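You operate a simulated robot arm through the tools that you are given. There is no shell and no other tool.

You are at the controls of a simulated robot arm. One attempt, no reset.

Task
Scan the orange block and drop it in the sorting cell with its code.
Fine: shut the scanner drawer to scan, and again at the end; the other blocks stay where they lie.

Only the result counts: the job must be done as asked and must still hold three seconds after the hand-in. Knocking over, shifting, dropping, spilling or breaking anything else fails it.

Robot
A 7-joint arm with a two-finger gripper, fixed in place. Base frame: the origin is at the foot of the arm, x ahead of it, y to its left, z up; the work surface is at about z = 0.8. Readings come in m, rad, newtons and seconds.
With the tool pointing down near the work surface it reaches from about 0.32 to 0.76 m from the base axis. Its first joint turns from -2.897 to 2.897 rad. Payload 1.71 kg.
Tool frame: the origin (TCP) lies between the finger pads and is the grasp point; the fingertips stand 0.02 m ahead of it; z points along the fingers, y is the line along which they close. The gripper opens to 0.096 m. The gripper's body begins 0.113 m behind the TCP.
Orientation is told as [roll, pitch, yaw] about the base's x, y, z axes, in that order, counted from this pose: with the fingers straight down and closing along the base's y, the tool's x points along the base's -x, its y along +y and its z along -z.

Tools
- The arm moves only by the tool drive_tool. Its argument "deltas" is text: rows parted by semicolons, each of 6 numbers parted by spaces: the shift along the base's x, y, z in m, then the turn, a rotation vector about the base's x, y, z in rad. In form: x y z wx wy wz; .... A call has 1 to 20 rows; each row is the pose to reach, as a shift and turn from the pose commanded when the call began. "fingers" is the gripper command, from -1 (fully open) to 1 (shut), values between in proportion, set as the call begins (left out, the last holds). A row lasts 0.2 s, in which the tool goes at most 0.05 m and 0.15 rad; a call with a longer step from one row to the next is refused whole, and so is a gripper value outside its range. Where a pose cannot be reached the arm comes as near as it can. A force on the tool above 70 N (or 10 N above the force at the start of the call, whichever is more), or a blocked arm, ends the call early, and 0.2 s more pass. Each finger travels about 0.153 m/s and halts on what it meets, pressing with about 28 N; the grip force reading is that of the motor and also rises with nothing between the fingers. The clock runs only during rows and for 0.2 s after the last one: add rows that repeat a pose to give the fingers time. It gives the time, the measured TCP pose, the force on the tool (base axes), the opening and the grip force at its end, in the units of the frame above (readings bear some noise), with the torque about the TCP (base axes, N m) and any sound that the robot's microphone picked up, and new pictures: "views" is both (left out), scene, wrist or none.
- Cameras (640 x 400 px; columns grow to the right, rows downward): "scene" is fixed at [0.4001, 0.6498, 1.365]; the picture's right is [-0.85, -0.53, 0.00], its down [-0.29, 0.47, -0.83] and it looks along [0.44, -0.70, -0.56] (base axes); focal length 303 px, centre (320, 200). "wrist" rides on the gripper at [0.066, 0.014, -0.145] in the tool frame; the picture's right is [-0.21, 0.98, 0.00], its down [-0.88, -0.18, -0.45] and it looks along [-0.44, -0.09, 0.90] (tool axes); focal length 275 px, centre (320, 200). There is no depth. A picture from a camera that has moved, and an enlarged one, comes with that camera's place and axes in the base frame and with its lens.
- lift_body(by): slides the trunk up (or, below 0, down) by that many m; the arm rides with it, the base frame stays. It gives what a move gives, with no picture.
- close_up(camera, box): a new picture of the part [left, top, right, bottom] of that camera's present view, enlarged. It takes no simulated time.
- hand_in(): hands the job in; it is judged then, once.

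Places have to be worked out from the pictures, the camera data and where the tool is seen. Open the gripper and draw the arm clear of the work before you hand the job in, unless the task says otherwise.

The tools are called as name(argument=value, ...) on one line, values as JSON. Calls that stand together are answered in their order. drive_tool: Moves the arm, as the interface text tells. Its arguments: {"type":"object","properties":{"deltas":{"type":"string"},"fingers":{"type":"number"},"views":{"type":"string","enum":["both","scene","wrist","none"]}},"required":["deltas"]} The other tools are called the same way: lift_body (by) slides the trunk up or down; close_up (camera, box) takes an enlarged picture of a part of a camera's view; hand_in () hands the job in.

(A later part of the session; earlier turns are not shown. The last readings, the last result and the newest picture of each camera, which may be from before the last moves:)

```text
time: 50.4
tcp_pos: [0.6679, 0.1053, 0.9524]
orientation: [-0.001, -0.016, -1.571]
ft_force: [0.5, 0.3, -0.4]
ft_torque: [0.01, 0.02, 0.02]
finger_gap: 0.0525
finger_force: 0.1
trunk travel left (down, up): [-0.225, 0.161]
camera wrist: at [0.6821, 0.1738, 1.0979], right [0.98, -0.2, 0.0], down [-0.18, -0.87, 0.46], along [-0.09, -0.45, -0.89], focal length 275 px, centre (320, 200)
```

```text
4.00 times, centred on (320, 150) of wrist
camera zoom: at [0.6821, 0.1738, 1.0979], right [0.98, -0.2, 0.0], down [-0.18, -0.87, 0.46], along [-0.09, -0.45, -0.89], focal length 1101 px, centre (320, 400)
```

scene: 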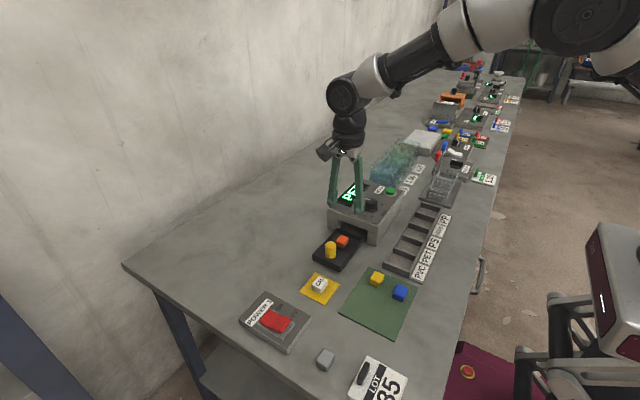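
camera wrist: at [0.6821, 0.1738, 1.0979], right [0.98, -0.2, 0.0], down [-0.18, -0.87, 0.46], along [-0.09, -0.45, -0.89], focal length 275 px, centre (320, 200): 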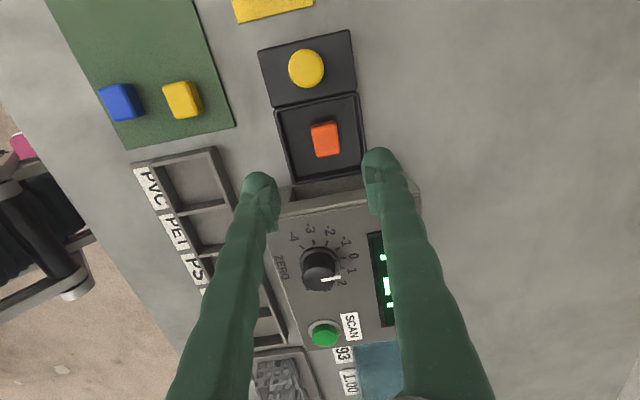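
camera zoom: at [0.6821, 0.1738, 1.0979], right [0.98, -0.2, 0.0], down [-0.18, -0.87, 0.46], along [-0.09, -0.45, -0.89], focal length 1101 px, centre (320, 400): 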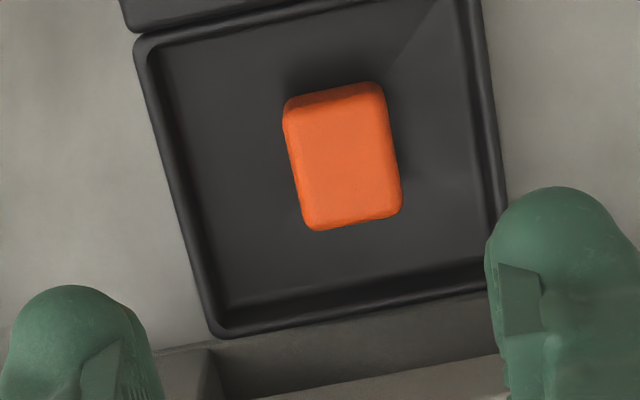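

The block is aligned with the tray and its centre is at about (0.6745, 0.103). It is about 0.024 m in x and 0.030 m in y. I'll set the gap to about 0.036 m, centre at x of about 0.6735, and descend partway.

drive_tool(deltas="0.0055 -0.002 -0.02 0 0 0; 0.0055 -0.002 -0.05 0 0 0; 0.0055 -0.002 -0.08 0 0 0; 0.0055 -0.002 -0.09 0 0 0; 0.0055 -0.002 -0.09 0 0 0", fingers=0.25, views="wrist")

close_up(camera="wrist", box=[220, 100, 420, 225])

```text
time: 51.6
tcp_pos: [0.6738, 0.104, 0.8617]
orientation: [-0.003, -0.015, -1.568]
ft_force: [0.1, 0.7, 0.2]
ft_torque: [-0.01, 0.0, 0.03]
finger_gap: 0.0362
finger_force: 0.0
trunk travel left (down, up): [-0.225, 0.161]
camera wrist: at [0.6877, 0.1719, 1.0065], right [0.98, -0.2, 0.0], down [-0.18, -0.87, 0.46], along [-0.09, -0.45, -0.89], focal length 275 px, centre (320, 200)
```

wrist: 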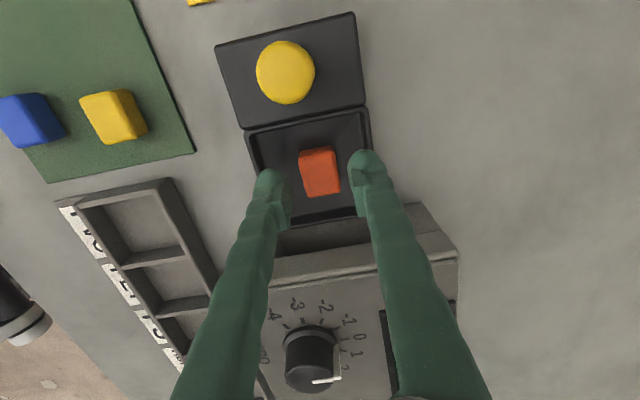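

```text
3.20 times, centred on (320, 162) of wrist
camera zoom: at [0.6877, 0.1719, 1.0065], right [0.98, -0.2, 0.0], down [-0.18, -0.87, 0.46], along [-0.09, -0.45, -0.89], focal length 881 px, centre (320, 320)
```

zoom: 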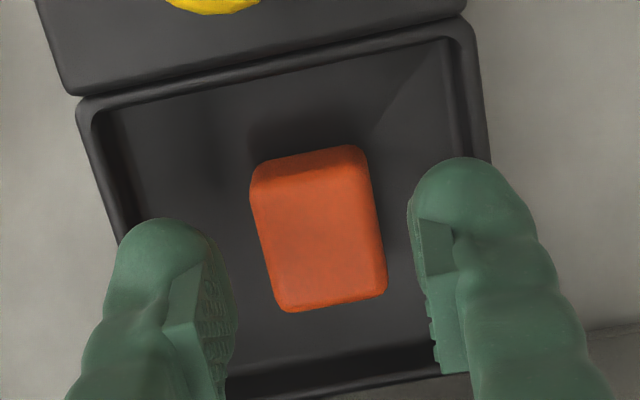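

Aligned: block at (0.6746, 0.1036), TCP at (0.6738, 0.104). I'll descend to z of about 0.832.

drive_tool(deltas="0.0008 -0.0005 -0.01 0 0 0; 0.0008 -0.0005 -0.02 0 0 0; 0.0008 -0.0005 -0.027 0 0 0; 0.0008 -0.0005 -0.0295 0 0 0; 0.0008 -0.0005 -0.0295 0 0 0", views="wrist")

close_up(camera="wrist", box=[220, 100, 420, 225])

```text
time: 52.8
tcp_pos: [0.675, 0.1029, 0.8374]
orientation: [0.004, -0.014, -1.569]
ft_force: [-3.6, 0.2, 31.7]
ft_torque: [0.27, -1.02, 0.04]
finger_gap: 0.0358
finger_force: 0.0
trunk travel left (down, up): [-0.225, 0.161]
camera wrist: at [0.6881, 0.1704, 0.9811], right [0.98, -0.2, 0.01], down [-0.19, -0.87, 0.46], along [-0.09, -0.45, -0.89], focal length 275 px, centre (320, 200)
```

wrist: 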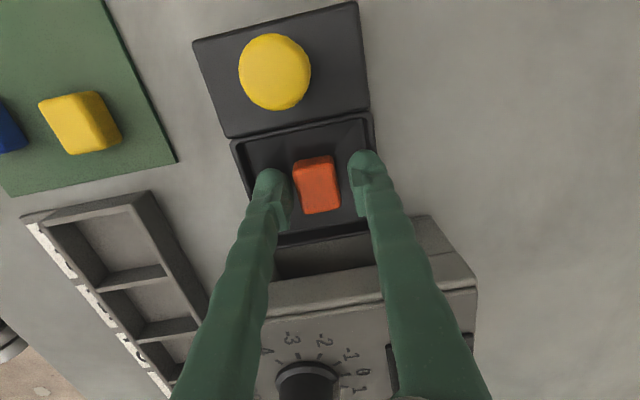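

```text
3.20 times, centred on (320, 162) of wrist
camera zoom: at [0.6881, 0.1704, 0.9811], right [0.98, -0.2, 0.01], down [-0.19, -0.87, 0.46], along [-0.09, -0.45, -0.89], focal length 881 px, centre (320, 320)
```

zoom: 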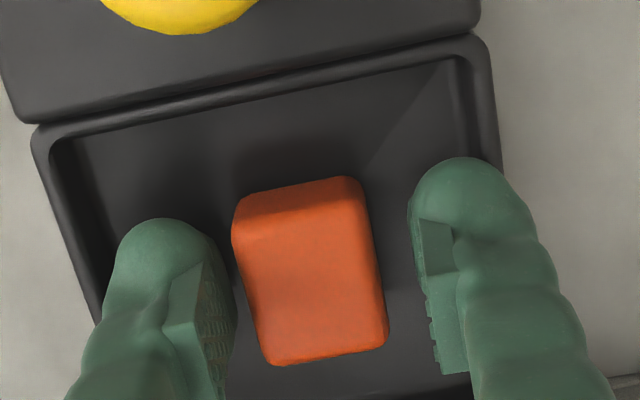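

The right finger touched the tray rim (32 N up, torque -1.0 about y). I'll back up, narrow the gap to about 0.032 m and shift 2 mm toward -x before trying again.

drive_tool(deltas="0 0 0.015 0 0 0; 0 0 0.025 0 0 0; -0.0025 0 0.025 0 0 0; -0.0025 0 0.025 0 0 0", fingers=0.32, views="wrist")

close_up(camera="wrist", box=[220, 100, 420, 225])

```text
time: 53.8
tcp_pos: [0.6722, 0.1029, 0.8581]
orientation: [-0.001, -0.016, -1.569]
ft_force: [0.1, -1.3, -0.9]
ft_torque: [0.02, 0.01, 0.0]
finger_gap: 0.0324
finger_force: 0.0
trunk travel left (down, up): [-0.225, 0.161]
camera wrist: at [0.6865, 0.1707, 1.0018], right [0.98, -0.2, 0.0], down [-0.18, -0.87, 0.46], along [-0.09, -0.45, -0.89], focal length 275 px, centre (320, 200)
```

wrist: 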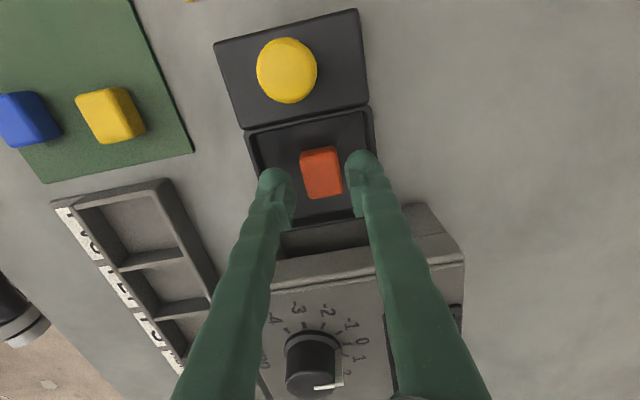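

```text
3.20 times, centred on (320, 162) of wrist
camera zoom: at [0.6865, 0.1707, 1.0018], right [0.98, -0.2, 0.0], down [-0.18, -0.87, 0.46], along [-0.09, -0.45, -0.89], focal length 881 px, centre (320, 320)
```

zoom: 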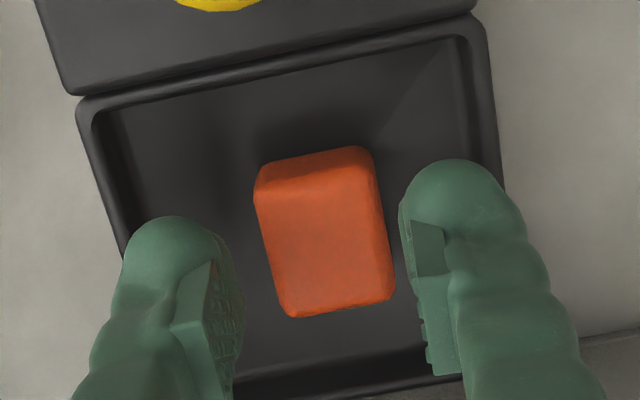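

The block centre is at x of about 0.675, so the right pad would clear it by only about 1 mm. I'll use TCP x of about 0.673 with a 0.0345 m gap and descend in small steps, watching the force.

drive_tool(deltas="0.001 0.0005 -0.008 0 0 0; 0.001 0.0005 -0.016 0 0 0; 0.001 0.0005 -0.02 0 0 0; 0.001 0.0005 -0.023 0 0 0", fingers=0.28, views="wrist")

close_up(camera="wrist", box=[220, 100, 420, 225])

```text
time: 54.8
tcp_pos: [0.6723, 0.1021, 0.8356]
orientation: [-0.003, -0.017, -1.569]
ft_force: [-0.5, 0.0, 0.3]
ft_torque: [0.0, 0.04, 0.02]
finger_gap: 0.0348
finger_force: 0.0
trunk travel left (down, up): [-0.225, 0.161]
camera wrist: at [0.6873, 0.1714, 0.9789], right [0.98, -0.2, 0.0], down [-0.18, -0.87, 0.46], along [-0.09, -0.45, -0.89], focal length 275 px, centre (320, 200)
```

wrist: 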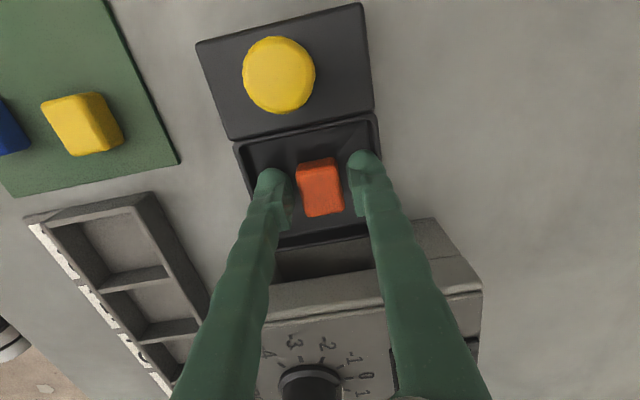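

```text
3.20 times, centred on (320, 162) of wrist
camera zoom: at [0.6873, 0.1714, 0.9789], right [0.98, -0.2, 0.0], down [-0.18, -0.87, 0.46], along [-0.09, -0.45, -0.89], focal length 881 px, centre (320, 320)
```

zoom: 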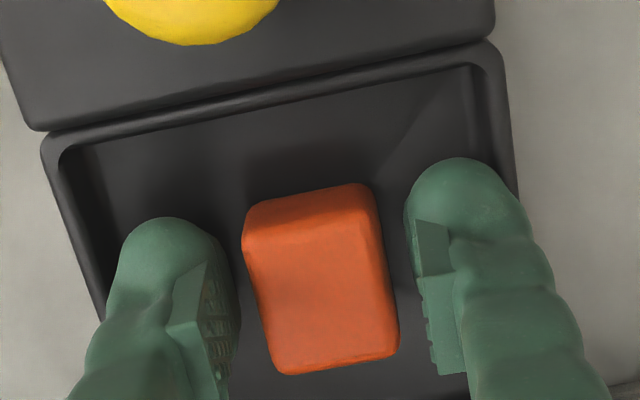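

No contact this time at z = 0.8356. I'll go a little lower, to about 0.832, then close.

drive_tool(deltas="0 0 -0.002 0 0 0; 0 0 -0.0035 0 0 0; 0 0 -0.0035 0 0 0", views="none")

drive_tool(deltas="0 0 0 0 0 0; 0 0 0 0 0 0; 0 0 0 0 0 0; 0 0 0 0 0 0", fingers=1, views="wrist")

close_up(camera="wrist", box=[220, 100, 420, 225])

```text
time: 55.6
tcp_pos: [0.6735, 0.1039, 0.8327]
orientation: [-0.002, -0.017, -1.569]
ft_force: [-1.0, -0.4, 3.3]
ft_torque: [0.07, -0.01, 0.03]
finger_gap: 0.0345
finger_force: 0.0
trunk travel left (down, up): [-0.225, 0.161]
```

```text
time: 56.6
tcp_pos: [0.6733, 0.1033, 0.8314]
orientation: [0.0, -0.016, -1.568]
ft_force: [2.6, 0.5, 5.5]
ft_torque: [0.04, -0.04, -0.01]
finger_gap: 0.0237
finger_force: 28.3
trunk travel left (down, up): [-0.225, 0.161]
camera wrist: at [0.6878, 0.1712, 0.9761], right [0.98, -0.2, 0.0], down [-0.18, -0.87, 0.46], along [-0.09, -0.45, -0.89], focal length 275 px, centre (320, 200)
```

wrist: 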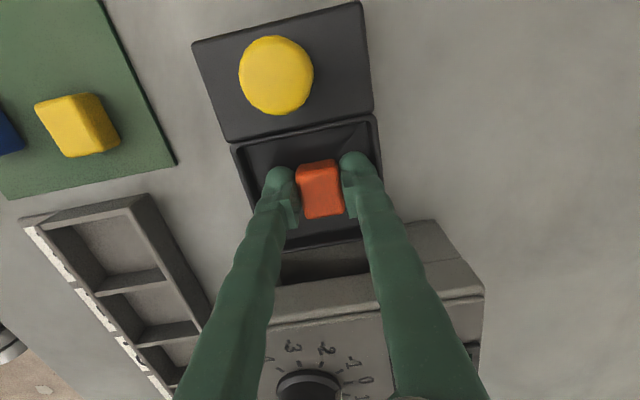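

```text
3.20 times, centred on (320, 162) of wrist
camera zoom: at [0.6878, 0.1712, 0.9761], right [0.98, -0.2, 0.0], down [-0.18, -0.87, 0.46], along [-0.09, -0.45, -0.89], focal length 881 px, centre (320, 320)
```

zoom: 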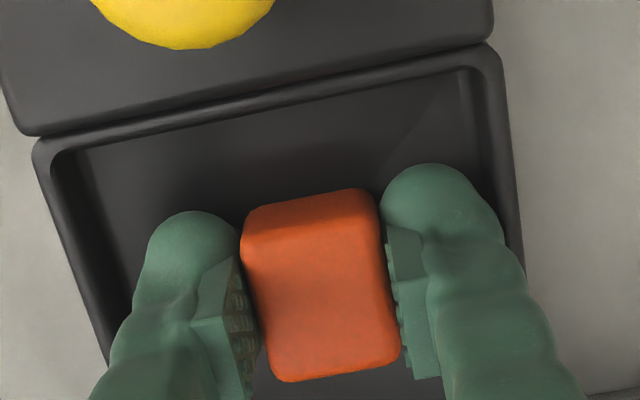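

Gripped (0.0237 m). I'll lift slowly, then travel at z of about 0.95 toward the PET cell near (0.5135, 0.0155).

drive_tool(deltas="0 0 0.003 0 0 0; 0 0 0.008 0 0 0; 0 0 0.016 0 0 0; 0 0 0.03 0 0 0; 0 0 0.045 0 0 0; 0 0 0.06 0 0 0; 0 0 0.08 0 0 0; 0 0 0.1 0 0 0; 0 0 0.12 0 0 0; 0 0 0.12 0 0 0", views="wrist")

```text
time: 58.8
tcp_pos: [0.6726, 0.1034, 0.951]
orientation: [-0.001, -0.015, -1.57]
ft_force: [0.5, -0.4, 0.3]
ft_torque: [-0.01, 0.0, 0.01]
finger_gap: 0.0239
finger_force: 28.4
trunk travel left (down, up): [-0.225, 0.161]
camera wrist: at [0.6883, 0.1708, 1.0943], right [0.98, -0.21, 0.0], down [-0.18, -0.87, 0.46], along [-0.09, -0.45, -0.89], focal length 275 px, centre (320, 200)
```

wrist: 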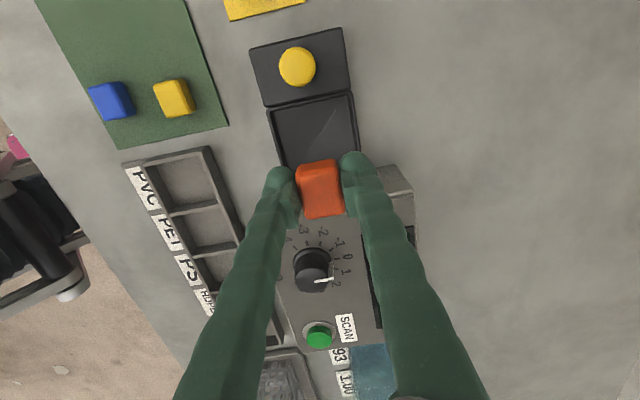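

Still holding. From this view PVC is at about (0.517, 0.080) and PET at about (0.516, 0.018). I'll move above the PET cell at this height and check.

drive_tool(deltas="-0.02 -0.01 0 0 0 0; -0.05 -0.027 0 0 0 0; -0.085 -0.046 0 0 0 0; -0.12 -0.065 0 0 0 0; -0.147 -0.08 0 0 0 0; -0.157 -0.085 0 0 0 0; -0.157 -0.085 0 0 0 0; -0.157 -0.085 0 0 0 0", views="both")

close_up(camera="wrist", box=[200, 60, 440, 260])

close_up(camera="scene", box=[370, 180, 466, 290])

```text
time: 60.6
tcp_pos: [0.5167, 0.0181, 0.9506]
orientation: [-0.002, -0.015, -1.568]
ft_force: [0.4, -0.1, -0.9]
ft_torque: [-0.01, -0.03, 0.01]
finger_gap: 0.0236
finger_force: 27.8
trunk travel left (down, up): [-0.225, 0.161]
camera wrist: at [0.5311, 0.0868, 1.0938], right [0.98, -0.2, 0.0], down [-0.18, -0.87, 0.46], along [-0.09, -0.45, -0.89], focal length 275 px, centre (320, 200)
```

scene: 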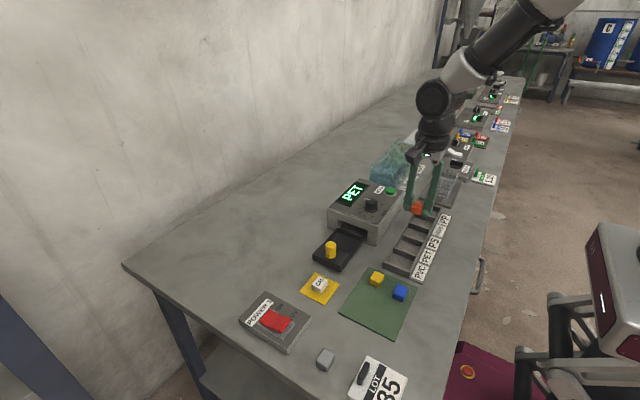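
wrist: 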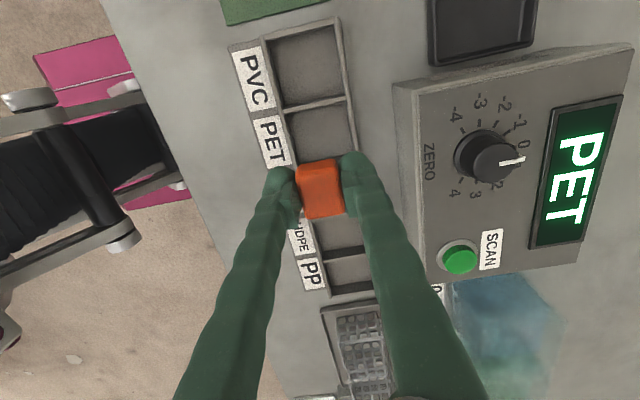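

```text
2.00 times, centred on (320, 160) of wrist
camera zoom: at [0.5311, 0.0868, 1.0938], right [0.98, -0.2, 0.0], down [-0.18, -0.87, 0.46], along [-0.09, -0.45, -0.89], focal length 551 px, centre (320, 280)
```

zoom: 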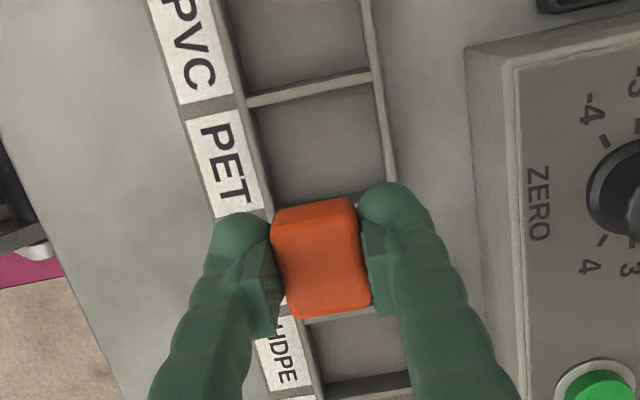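

```text
3.64 times, centred on (418, 235) of scene
camera zoom: at [0.4001, 0.6498, 1.365], right [-0.85, -0.53, 0.0], down [-0.29, 0.47, -0.83], along [0.44, -0.7, -0.56], focal length 1101 px, centre (-36, 73)
```

zoom: 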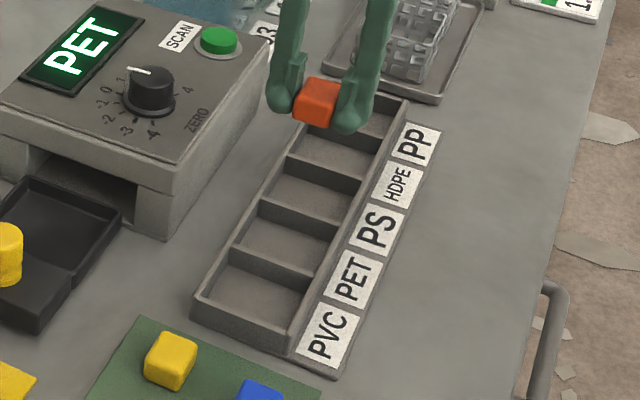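

The PET cell spans about x 0.488–0.551 and y -0.006–0.047, so its centre is near (0.5195, 0.0205). I'll shift slightly and lower to z of about 0.855 to check.

drive_tool(deltas="0.003 0.002 -0.02 0 0 0; 0.003 0.002 -0.05 0 0 0; 0.003 0.002 -0.08 0 0 0; 0.003 0.002 -0.095 0 0 0; 0.003 0.002 -0.095 0 0 0", views="both")

close_up(camera="wrist", box=[200, 60, 440, 260])

close_up(camera="scene", box=[370, 180, 466, 290])

```text
time: 61.8
tcp_pos: [0.5193, 0.0211, 0.8545]
orientation: [-0.003, -0.015, -1.57]
ft_force: [-0.2, 0.4, -0.9]
ft_torque: [0.0, 0.01, 0.0]
finger_gap: 0.0237
finger_force: 27.7
trunk travel left (down, up): [-0.225, 0.161]
camera wrist: at [0.5336, 0.0892, 1.0], right [0.98, -0.2, 0.0], down [-0.18, -0.87, 0.46], along [-0.09, -0.45, -0.89], focal length 275 px, centre (320, 200)
```

scene: 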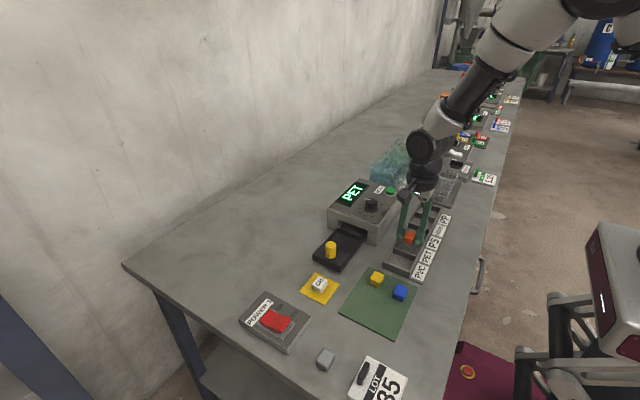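
wrist: 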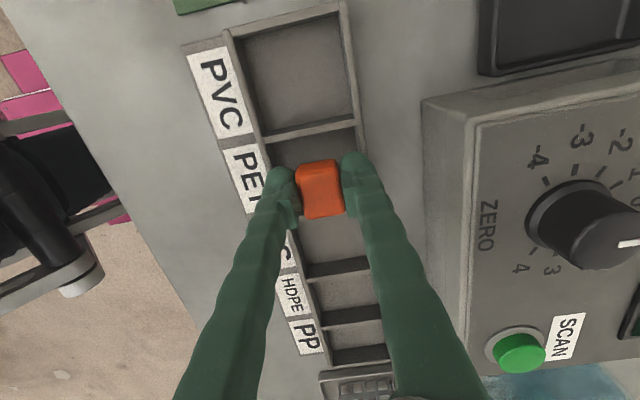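

```text
2.00 times, centred on (320, 160) of wrist
camera zoom: at [0.5336, 0.0892, 1.0], right [0.98, -0.2, 0.0], down [-0.18, -0.87, 0.46], along [-0.09, -0.45, -0.89], focal length 551 px, centre (320, 280)
```

zoom: 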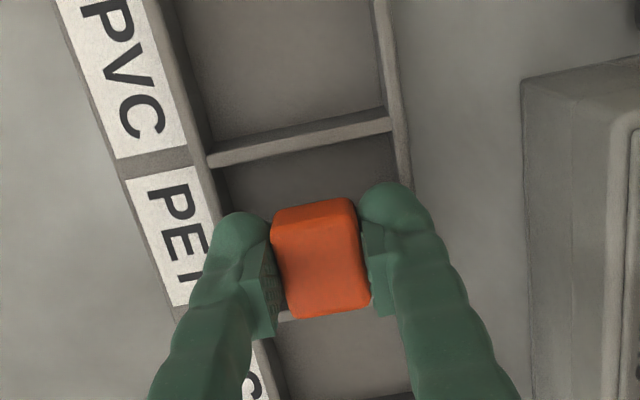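

```text
3.64 times, centred on (418, 235) of scene
camera zoom: at [0.4001, 0.6498, 1.365], right [-0.85, -0.53, 0.0], down [-0.29, 0.47, -0.83], along [0.44, -0.7, -0.56], focal length 1101 px, centre (-36, 73)
```

zoom: 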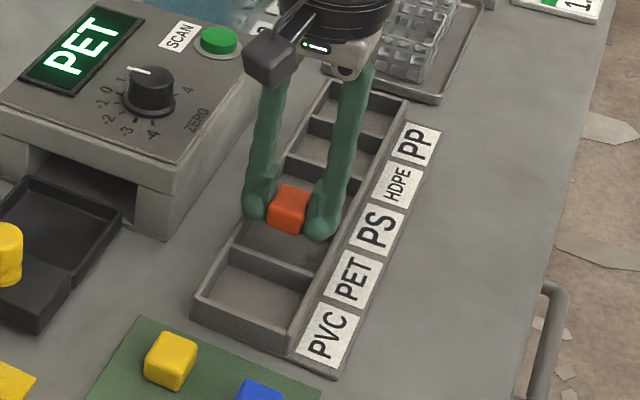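

The block is centred over the PET cell; inner x is about 0.491–0.547 and y about -0.010–0.049. I'll lower to z of about 0.842 so the tips are only just inside, then open slightly to release.

drive_tool(deltas="0 -0.0005 -0.005 0 0 0; 0 -0.0005 -0.01 0 0 0; 0 -0.0005 -0.0135 0 0 0; 0 -0.0005 -0.0135 0 0 0", views="none")

drive_tool(deltas="0 0 0 0 0 0; 0 0 0 0 0 0; 0 0 0.004 0 0 0; 0 0 0.02 0 0 0; 0 0 0.05 0 0 0; 0 0 0.09 0 0 0; 0 0 0.12 0 0 0; 0 0 0.12 0 0 0", fingers=0.35, views="both")

close_up(camera="scene", box=[370, 180, 466, 290])

close_up(camera="wrist", box=[200, 20, 440, 220])

```text
time: 62.8
tcp_pos: [0.5194, 0.0195, 0.8426]
orientation: [-0.001, -0.015, -1.569]
ft_force: [0.0, 0.2, -0.3]
ft_torque: [-0.04, -0.01, -0.01]
finger_gap: 0.0236
finger_force: 27.6
trunk travel left (down, up): [-0.225, 0.161]
```

```text
time: 64.6
tcp_pos: [0.5192, 0.0184, 0.9627]
orientation: [-0.001, -0.015, -1.569]
ft_force: [-0.5, 1.5, -0.1]
ft_torque: [0.01, 0.02, 0.01]
finger_gap: 0.0312
finger_force: 0.0
trunk travel left (down, up): [-0.225, 0.161]
camera wrist: at [0.5338, 0.0869, 1.1068], right [0.98, -0.2, 0.0], down [-0.18, -0.87, 0.46], along [-0.09, -0.45, -0.89], focal length 275 px, centre (320, 200)
```

scene: 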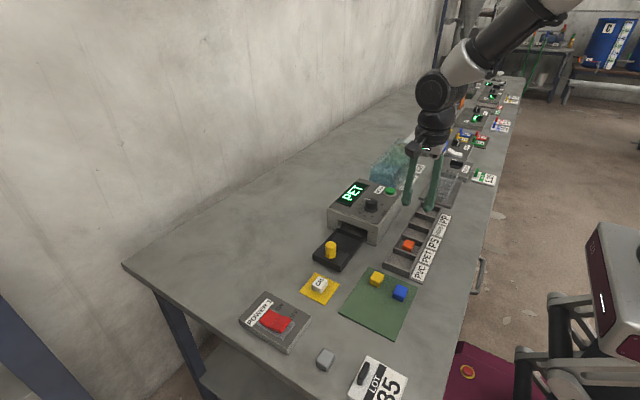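
wrist: 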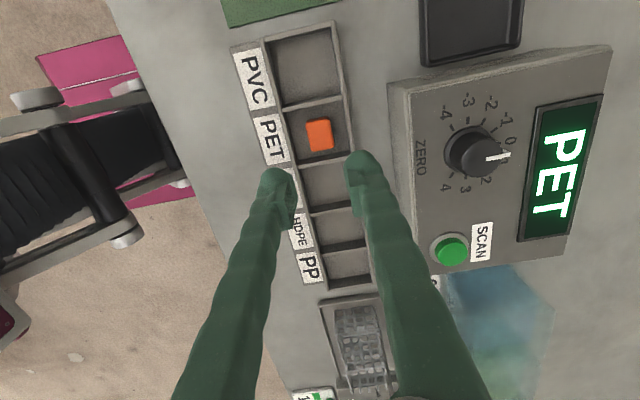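

```text
3.64 times, centred on (418, 235) of scene
camera zoom: at [0.4001, 0.6498, 1.365], right [-0.85, -0.53, 0.0], down [-0.29, 0.47, -0.83], along [0.44, -0.7, -0.56], focal length 1101 px, centre (-36, 73)
```

zoom: 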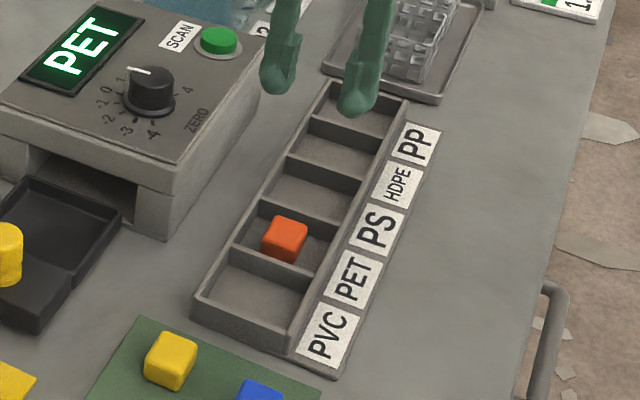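

```text
2.00 times, centred on (320, 120) of wrist
camera zoom: at [0.5338, 0.0869, 1.1068], right [0.98, -0.2, 0.0], down [-0.18, -0.87, 0.46], along [-0.09, -0.45, -0.89], focal length 551 px, centre (320, 360)
```

zoom: 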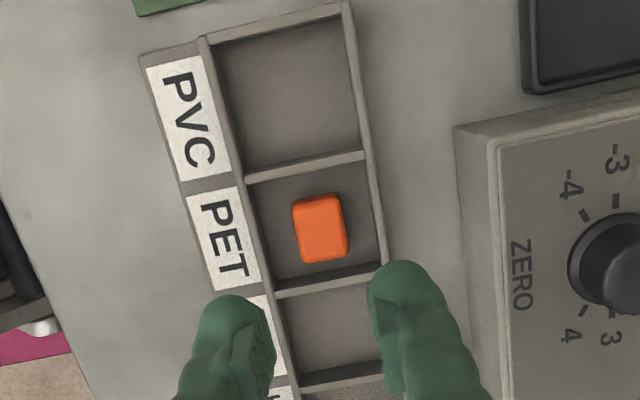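

The orange block is in the PET cell. I'll now examine the ZERO dial, which is clearly visible from the wrist, to judge whether the reading can be trusted.

close_up(camera="wrist", box=[410, 80, 538, 200])

close_up(camera="scene", box=[296, 265, 344, 310])

close_up(camera="scene", box=[330, 345, 426, 400])

close_up(camera="scene", box=[420, 60, 540, 190])

```text
3.33 times, centred on (474, 140) of wrist
camera zoom: at [0.5338, 0.0869, 1.1068], right [0.98, -0.2, 0.0], down [-0.18, -0.87, 0.46], along [-0.09, -0.45, -0.89], focal length 918 px, centre (-193, 400)
```

zoom: 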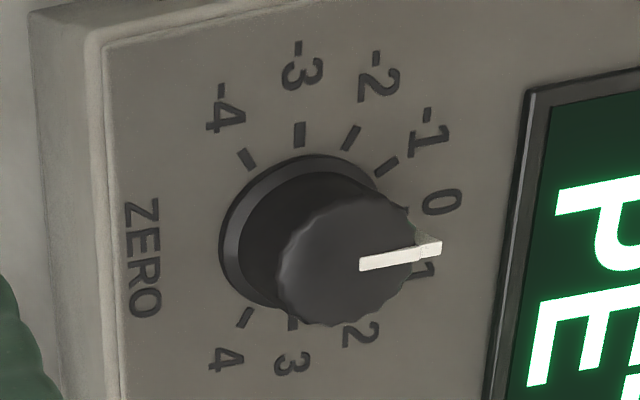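

```text
8.89 times, centred on (320, 288) of scene
camera zoom: at [0.4001, 0.6498, 1.365], right [-0.85, -0.53, 0.0], down [-0.29, 0.47, -0.83], along [0.44, -0.7, -0.56], focal length 2692 px, centre (320, -578)
```

zoom: 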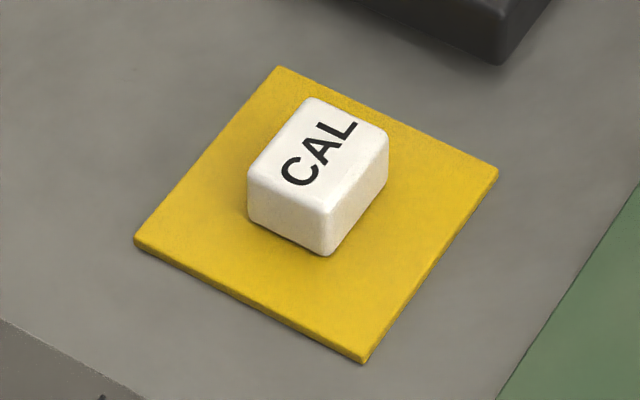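

```text
6.67 times, centred on (378, 372) of scene
camera zoom: at [0.4001, 0.6498, 1.365], right [-0.85, -0.53, 0.0], down [-0.29, 0.47, -0.83], along [0.44, -0.7, -0.56], focal length 2019 px, centre (-67, -950)
```

zoom: 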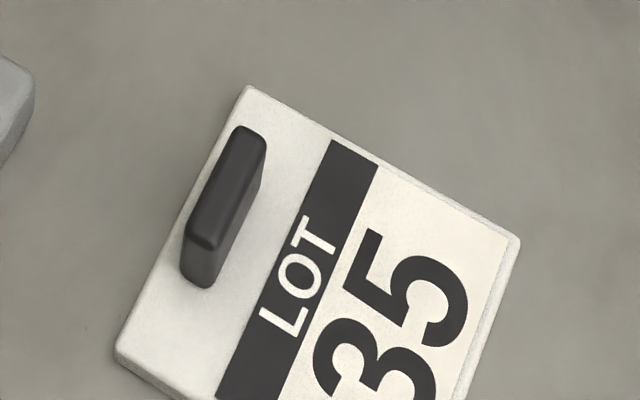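

```text
3.08 times, centred on (480, 125) of scene
camera zoom: at [0.4001, 0.6498, 1.365], right [-0.85, -0.53, 0.0], down [-0.29, 0.47, -0.83], along [0.44, -0.7, -0.56], focal length 932 px, centre (-172, 431)
```

zoom: 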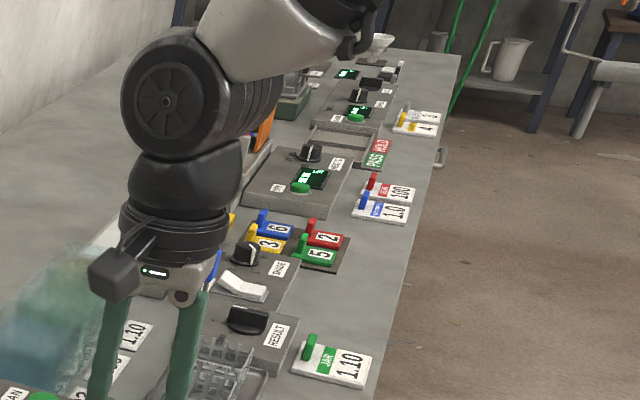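

The dial sits at 0, but that alone doesn't prove the scanner reads true. The CAL block is provided to check this, so I'll scan it and return it exactly to its place before trusting "PET". I'm moving above the CAL block near (0.65, 0.249).

drive_tool(deltas="0.015 0.027 0 0 0 0; 0.035 0.062 0 0 0 0; 0.055 0.097 0 0 0 0; 0.075 0.132 0 0 0 0; 0.095 0.167 0 0 0 0; 0.115 0.202 0 0 0 0; 0.131 0.23 0 0 0 0; 0.131 0.23 0 0 0 0; 0.131 0.23 -0.02 0 0 0; 0.131 0.23 -0.02 0 0 0", fingers=0.05, views="both")

close_up(camera="wrist", box=[240, 90, 400, 190])

```text
time: 66.8
tcp_pos: [0.6506, 0.2499, 0.9432]
orientation: [0.0, -0.017, -1.572]
ft_force: [-0.4, 0.2, -0.5]
ft_torque: [-0.04, -0.04, -0.01]
finger_gap: 0.0455
finger_force: 0.0
trunk travel left (down, up): [-0.225, 0.161]
camera wrist: at [0.665, 0.3176, 1.0875], right [0.98, -0.21, 0.0], down [-0.18, -0.87, 0.46], along [-0.09, -0.45, -0.89], focal length 275 px, centre (320, 200)
```

scene: 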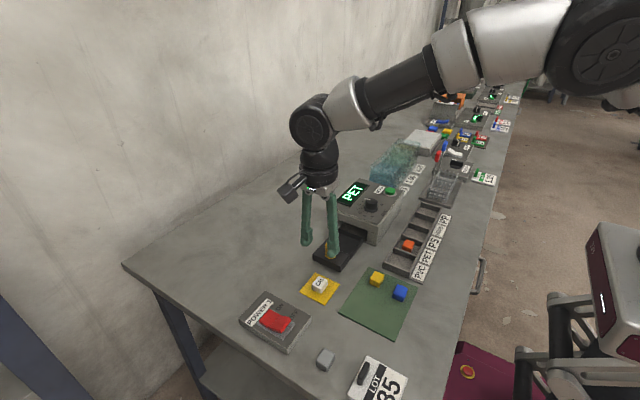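
wrist: 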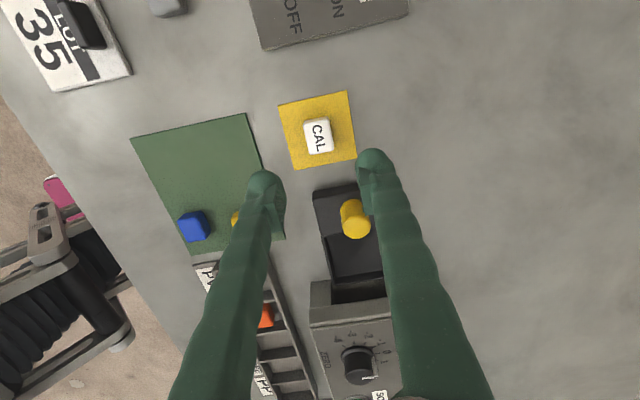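

```text
4.00 times, centred on (320, 140) of wrist
camera zoom: at [0.665, 0.3176, 1.0875], right [0.98, -0.21, 0.0], down [-0.18, -0.87, 0.46], along [-0.09, -0.45, -0.89], focal length 1101 px, centre (320, 440)
```

zoom: 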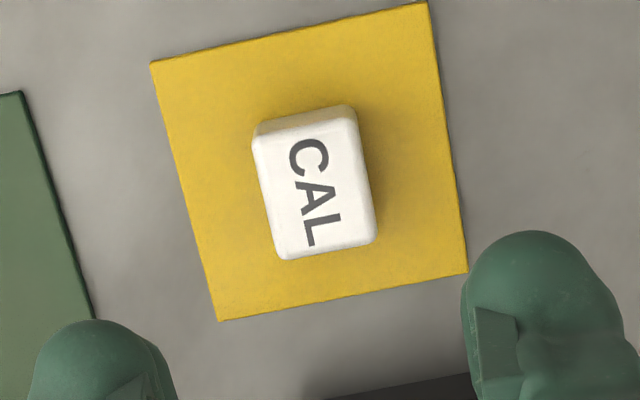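

The CAL block is aligned with the axes at about (0.6515, 0.252), width about 0.0246 m. I'll descend partway and refine.

drive_tool(deltas="0.001 0.0015 -0.02 0 0 0; 0.001 0.0015 -0.05 0 0 0; 0.001 0.0015 -0.08 0 0 0; 0.001 0.0015 -0.08 0 0 0", views="wrist")

close_up(camera="wrist", box=[220, 100, 420, 225])

```text
time: 67.8
tcp_pos: [0.65, 0.2509, 0.8629]
orientation: [0.0, -0.016, -1.568]
ft_force: [0.0, -0.3, 0.0]
ft_torque: [0.0, -0.03, -0.02]
finger_gap: 0.0456
finger_force: 0.0
trunk travel left (down, up): [-0.225, 0.161]
camera wrist: at [0.6651, 0.3195, 1.0066], right [0.98, -0.21, 0.0], down [-0.18, -0.87, 0.46], along [-0.09, -0.45, -0.89], focal length 275 px, centre (320, 200)
```

wrist: 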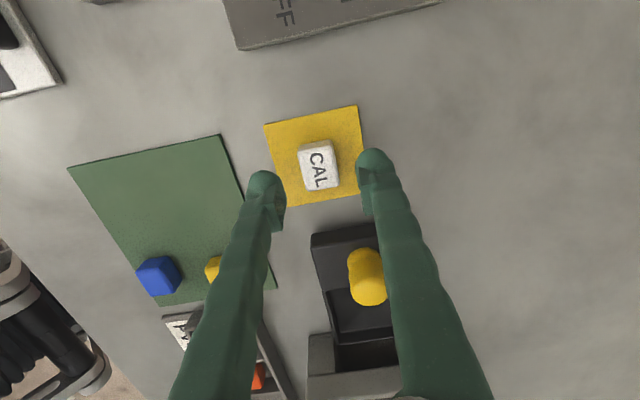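

```text
3.20 times, centred on (320, 162) of wrist
camera zoom: at [0.6651, 0.3195, 1.0066], right [0.98, -0.21, 0.0], down [-0.18, -0.87, 0.46], along [-0.09, -0.45, -0.89], focal length 881 px, centre (320, 320)
```

zoom: 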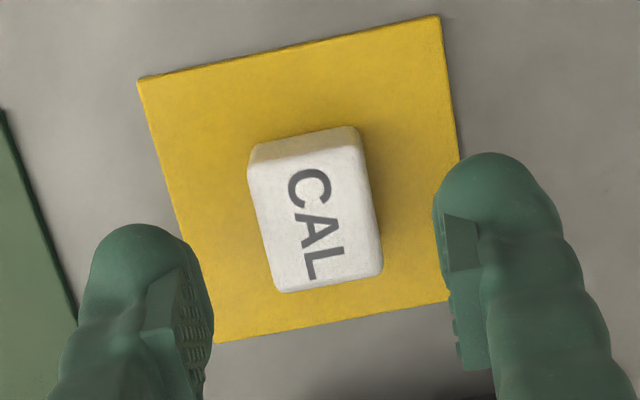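

CAL top is at z of about 0.825, centred at (0.6513, 0.252). I'll descend to z of about 0.824, as low as possible, for a solid grip.

drive_tool(deltas="0.0013 0.001 -0.01 0 0 0; 0.0013 0.001 -0.022 0 0 0; 0.0013 0.001 -0.032 0 0 0; 0.0013 0.001 -0.0385 0 0 0; 0.0013 0.001 -0.0385 0 0 0", views="wrist")

close_up(camera="wrist", box=[220, 100, 420, 225])

```text
time: 69.0
tcp_pos: [0.6525, 0.2519, 0.824]
orientation: [-0.002, -0.017, -1.569]
ft_force: [1.3, 0.2, -0.2]
ft_torque: [0.0, -0.01, 0.05]
finger_gap: 0.0454
finger_force: 0.1
trunk travel left (down, up): [-0.225, 0.161]
camera wrist: at [0.6671, 0.3198, 0.9682], right [0.98, -0.2, 0.0], down [-0.18, -0.87, 0.46], along [-0.09, -0.45, -0.89], focal length 275 px, centre (320, 200)
```

wrist: 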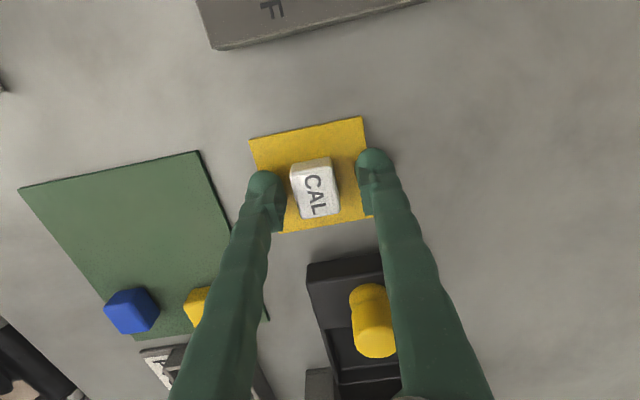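

```text
3.20 times, centred on (320, 162) of wrist
camera zoom: at [0.6671, 0.3198, 0.9682], right [0.98, -0.2, 0.0], down [-0.18, -0.87, 0.46], along [-0.09, -0.45, -0.89], focal length 881 px, centre (320, 320)
```

zoom: 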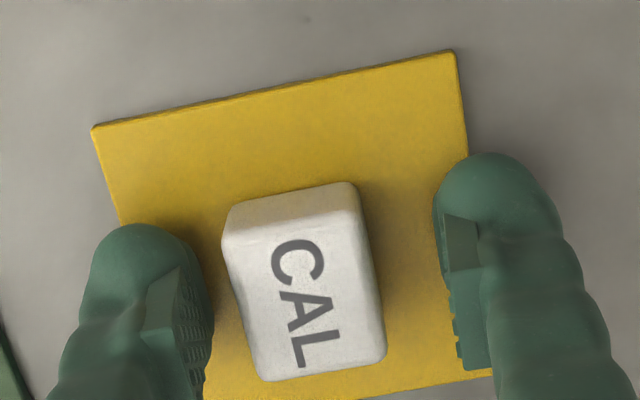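

The block is about 3 mm left of the finger midpoint. I'll shift -3 mm in x before closing so it isn't dragged.

drive_tool(deltas="-0.003 0 0 0 0 0; -0.003 0 0 0 0 0; -0.003 0 0 0 0 0", views="wrist")

close_up(camera="wrist", box=[220, 100, 420, 225])

```text
time: 69.8
tcp_pos: [0.6506, 0.2519, 0.8243]
orientation: [-0.003, -0.015, -1.569]
ft_force: [-0.1, 0.6, 0.0]
ft_torque: [-0.03, -0.02, 0.01]
finger_gap: 0.0458
finger_force: 0.0
trunk travel left (down, up): [-0.225, 0.161]
camera wrist: at [0.6643, 0.3195, 0.9685], right [0.98, -0.2, 0.0], down [-0.18, -0.87, 0.46], along [-0.09, -0.45, -0.89], focal length 275 px, centre (320, 200)
```

wrist: 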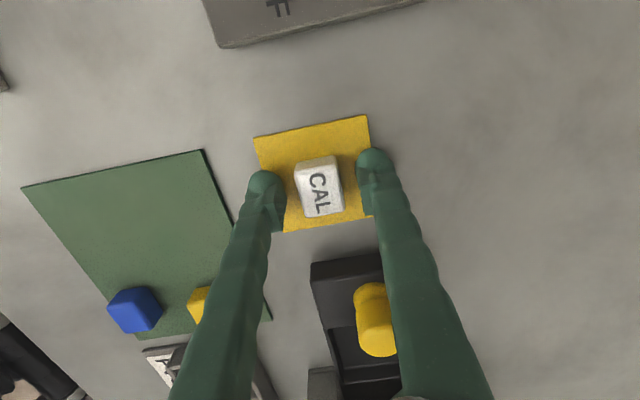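

```text
3.20 times, centred on (320, 162) of wrist
camera zoom: at [0.6643, 0.3195, 0.9685], right [0.98, -0.2, 0.0], down [-0.18, -0.87, 0.46], along [-0.09, -0.45, -0.89], focal length 881 px, centre (320, 320)
```

zoom: 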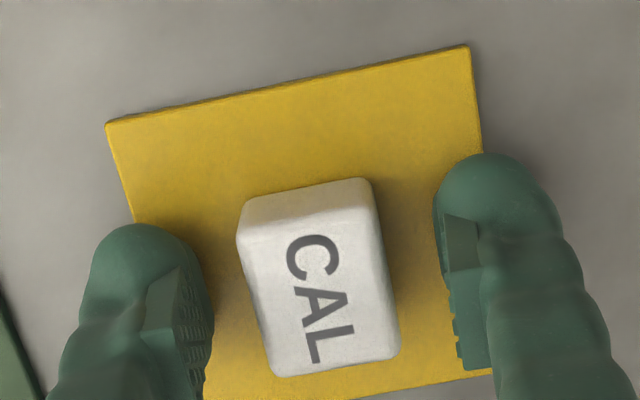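

Now centred to about 1 mm. This view is my reference for putting CAL back. I'll close.

drive_tool(deltas="0 0 0 0 0 0; 0 0 0 0 0 0; 0 0 0 0 0 0; 0 0 0 0 0 0", fingers=1, views="wrist")

close_up(camera="wrist", box=[220, 100, 420, 225])

```text
time: 70.8
tcp_pos: [0.65, 0.2511, 0.8234]
orientation: [-0.002, -0.015, -1.571]
ft_force: [-0.2, -0.4, 0.2]
ft_torque: [-0.03, 0.05, -0.02]
finger_gap: 0.0245
finger_force: 28.3
trunk travel left (down, up): [-0.225, 0.161]
camera wrist: at [0.6643, 0.3195, 0.9684], right [0.98, -0.2, 0.0], down [-0.18, -0.87, 0.46], along [-0.09, -0.45, -0.89], focal length 275 px, centre (320, 200)
```

wrist: 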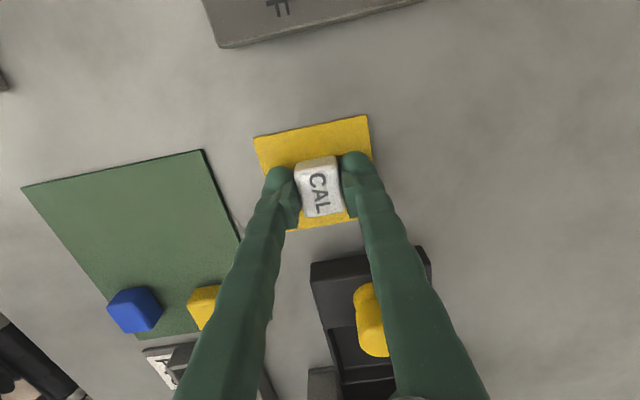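

```text
3.20 times, centred on (320, 162) of wrist
camera zoom: at [0.6643, 0.3195, 0.9684], right [0.98, -0.2, 0.0], down [-0.18, -0.87, 0.46], along [-0.09, -0.45, -0.89], focal length 881 px, centre (320, 320)
```

zoom: 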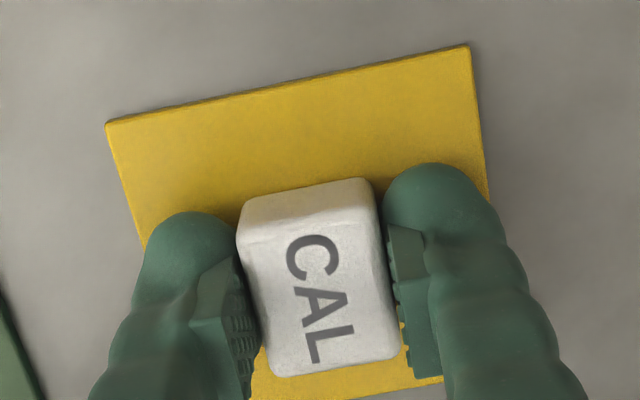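

Gripped without moving the block. I'll lift slowly and carry it to above the tray at about (0.672, 0.104).

drive_tool(deltas="0 0 0.003 0 0 0; 0 0 0.008 0 0 0; 0 0 0.016 0 0 0; 0 0 0.03 0 0 0; 0 0 0.045 0 0 0; 0 0 0.06 0 0 0; 0 0 0.08 0 0 0; 0 0 0.1 0 0 0; 0 0 0.12 0 0 0; 0.002 -0.015 0.12 0 0 0; 0.007 -0.045 0.12 0 0 0; 0.012 -0.08 0.12 0 0 0; 0.018 -0.115 0.12 0 0 0; 0.022 -0.14 0.12 0 0 0; 0.022 -0.147 0.12 0 0 0; 0.022 -0.147 0.12 0 0 0", views="both")

close_up(camera="wrist", box=[220, 80, 420, 225])

```text
time: 74.2
tcp_pos: [0.6705, 0.1042, 0.943]
orientation: [-0.001, -0.016, -1.568]
ft_force: [0.6, 0.3, -0.2]
ft_torque: [0.01, -0.03, 0.03]
finger_gap: 0.0242
finger_force: 28.3
trunk travel left (down, up): [-0.225, 0.161]
camera wrist: at [0.6859, 0.1725, 1.0882], right [0.98, -0.2, 0.0], down [-0.18, -0.87, 0.46], along [-0.09, -0.45, -0.89], focal length 275 px, centre (320, 200)
```

scene: 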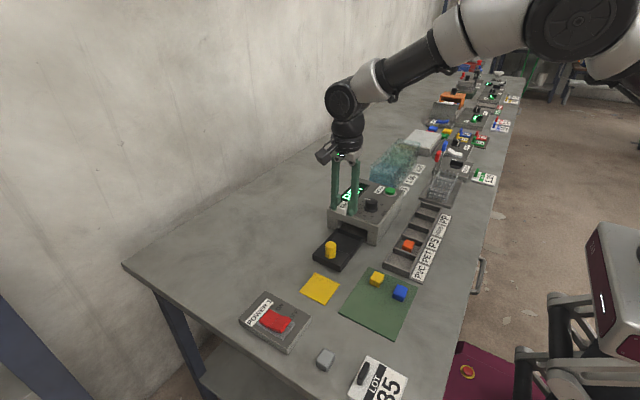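
wrist: 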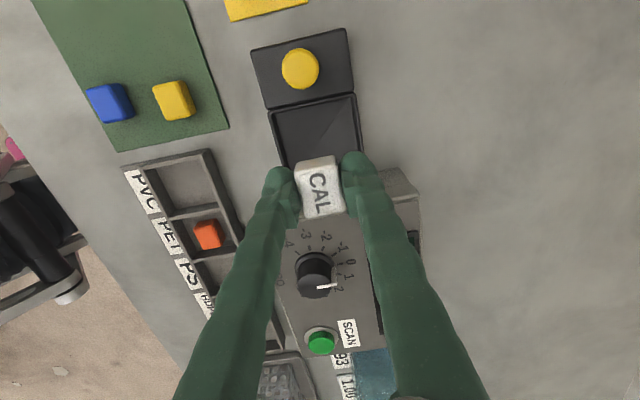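

```text
2.76 times, centred on (320, 152) of wrist
camera zoom: at [0.6859, 0.1725, 1.0882], right [0.98, -0.2, 0.0], down [-0.18, -0.87, 0.46], along [-0.09, -0.45, -0.89], focal length 759 px, centre (320, 331)
```

zoom: 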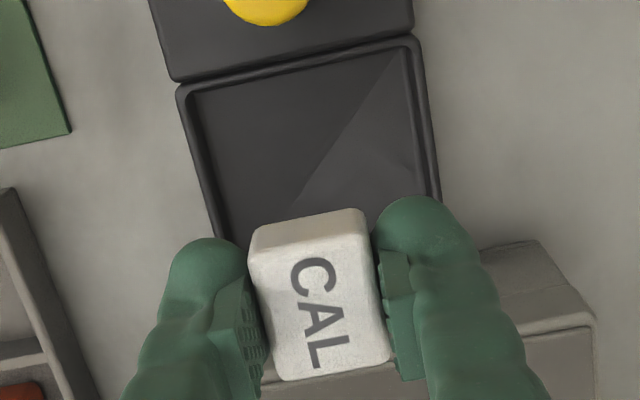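

CAL is held firmly above the tray. I'll lower into the tray, ending at z of about 0.834.

drive_tool(deltas="0.001 0 -0.03 0 0 0; 0.001 0 -0.06 0 0 0; 0.001 0 -0.085 0 0 0; 0.001 0 -0.1 0 0 0; 0.001 0 -0.107 0 0 0; 0.001 0 -0.109 0 0 0; 0.001 0 -0.109 0 0 0", views="wrist")

close_up(camera="wrist", box=[220, 80, 420, 225])

```text
time: 75.8
tcp_pos: [0.673, 0.1054, 0.8357]
orientation: [-0.002, -0.014, -1.569]
ft_force: [-0.8, 0.4, -0.1]
ft_torque: [-0.01, 0.01, -0.03]
finger_gap: 0.0243
finger_force: 28.4
trunk travel left (down, up): [-0.225, 0.161]
camera wrist: at [0.6874, 0.1736, 0.979], right [0.98, -0.2, 0.0], down [-0.18, -0.87, 0.46], along [-0.09, -0.45, -0.89], focal length 275 px, centre (320, 200)
```

wrist: 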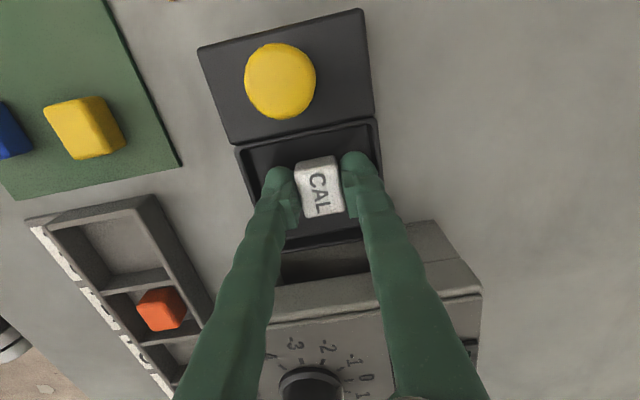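

```text
2.76 times, centred on (320, 152) of wrist
camera zoom: at [0.6874, 0.1736, 0.979], right [0.98, -0.2, 0.0], down [-0.18, -0.87, 0.46], along [-0.09, -0.45, -0.89], focal length 759 px, centre (320, 331)
```

zoom: 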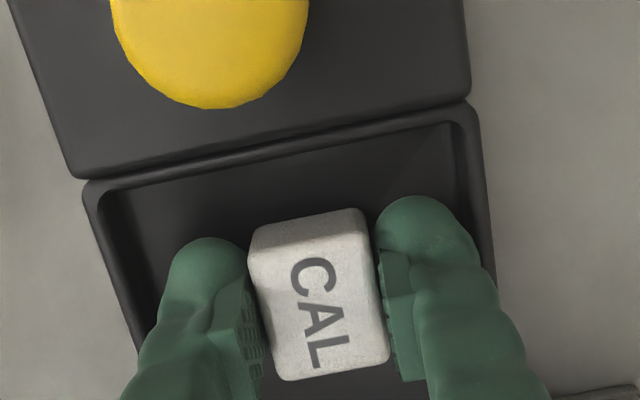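

I'll shift 2 mm toward the tray centre and lower to touch the floor gently.

drive_tool(deltas="-0.002 0 -0.001 0 0 0; -0.002 0 -0.0025 0 0 0; -0.002 0 -0.0035 0 0 0; -0.002 0 -0.0035 0 0 0", views="none")

```text
time: 76.8
tcp_pos: [0.6713, 0.1058, 0.8318]
orientation: [0.0, -0.015, -1.568]
ft_force: [-0.7, 0.4, 8.0]
ft_torque: [-0.03, 0.07, -0.03]
finger_gap: 0.0245
finger_force: 28.3
trunk travel left (down, up): [-0.225, 0.161]
```

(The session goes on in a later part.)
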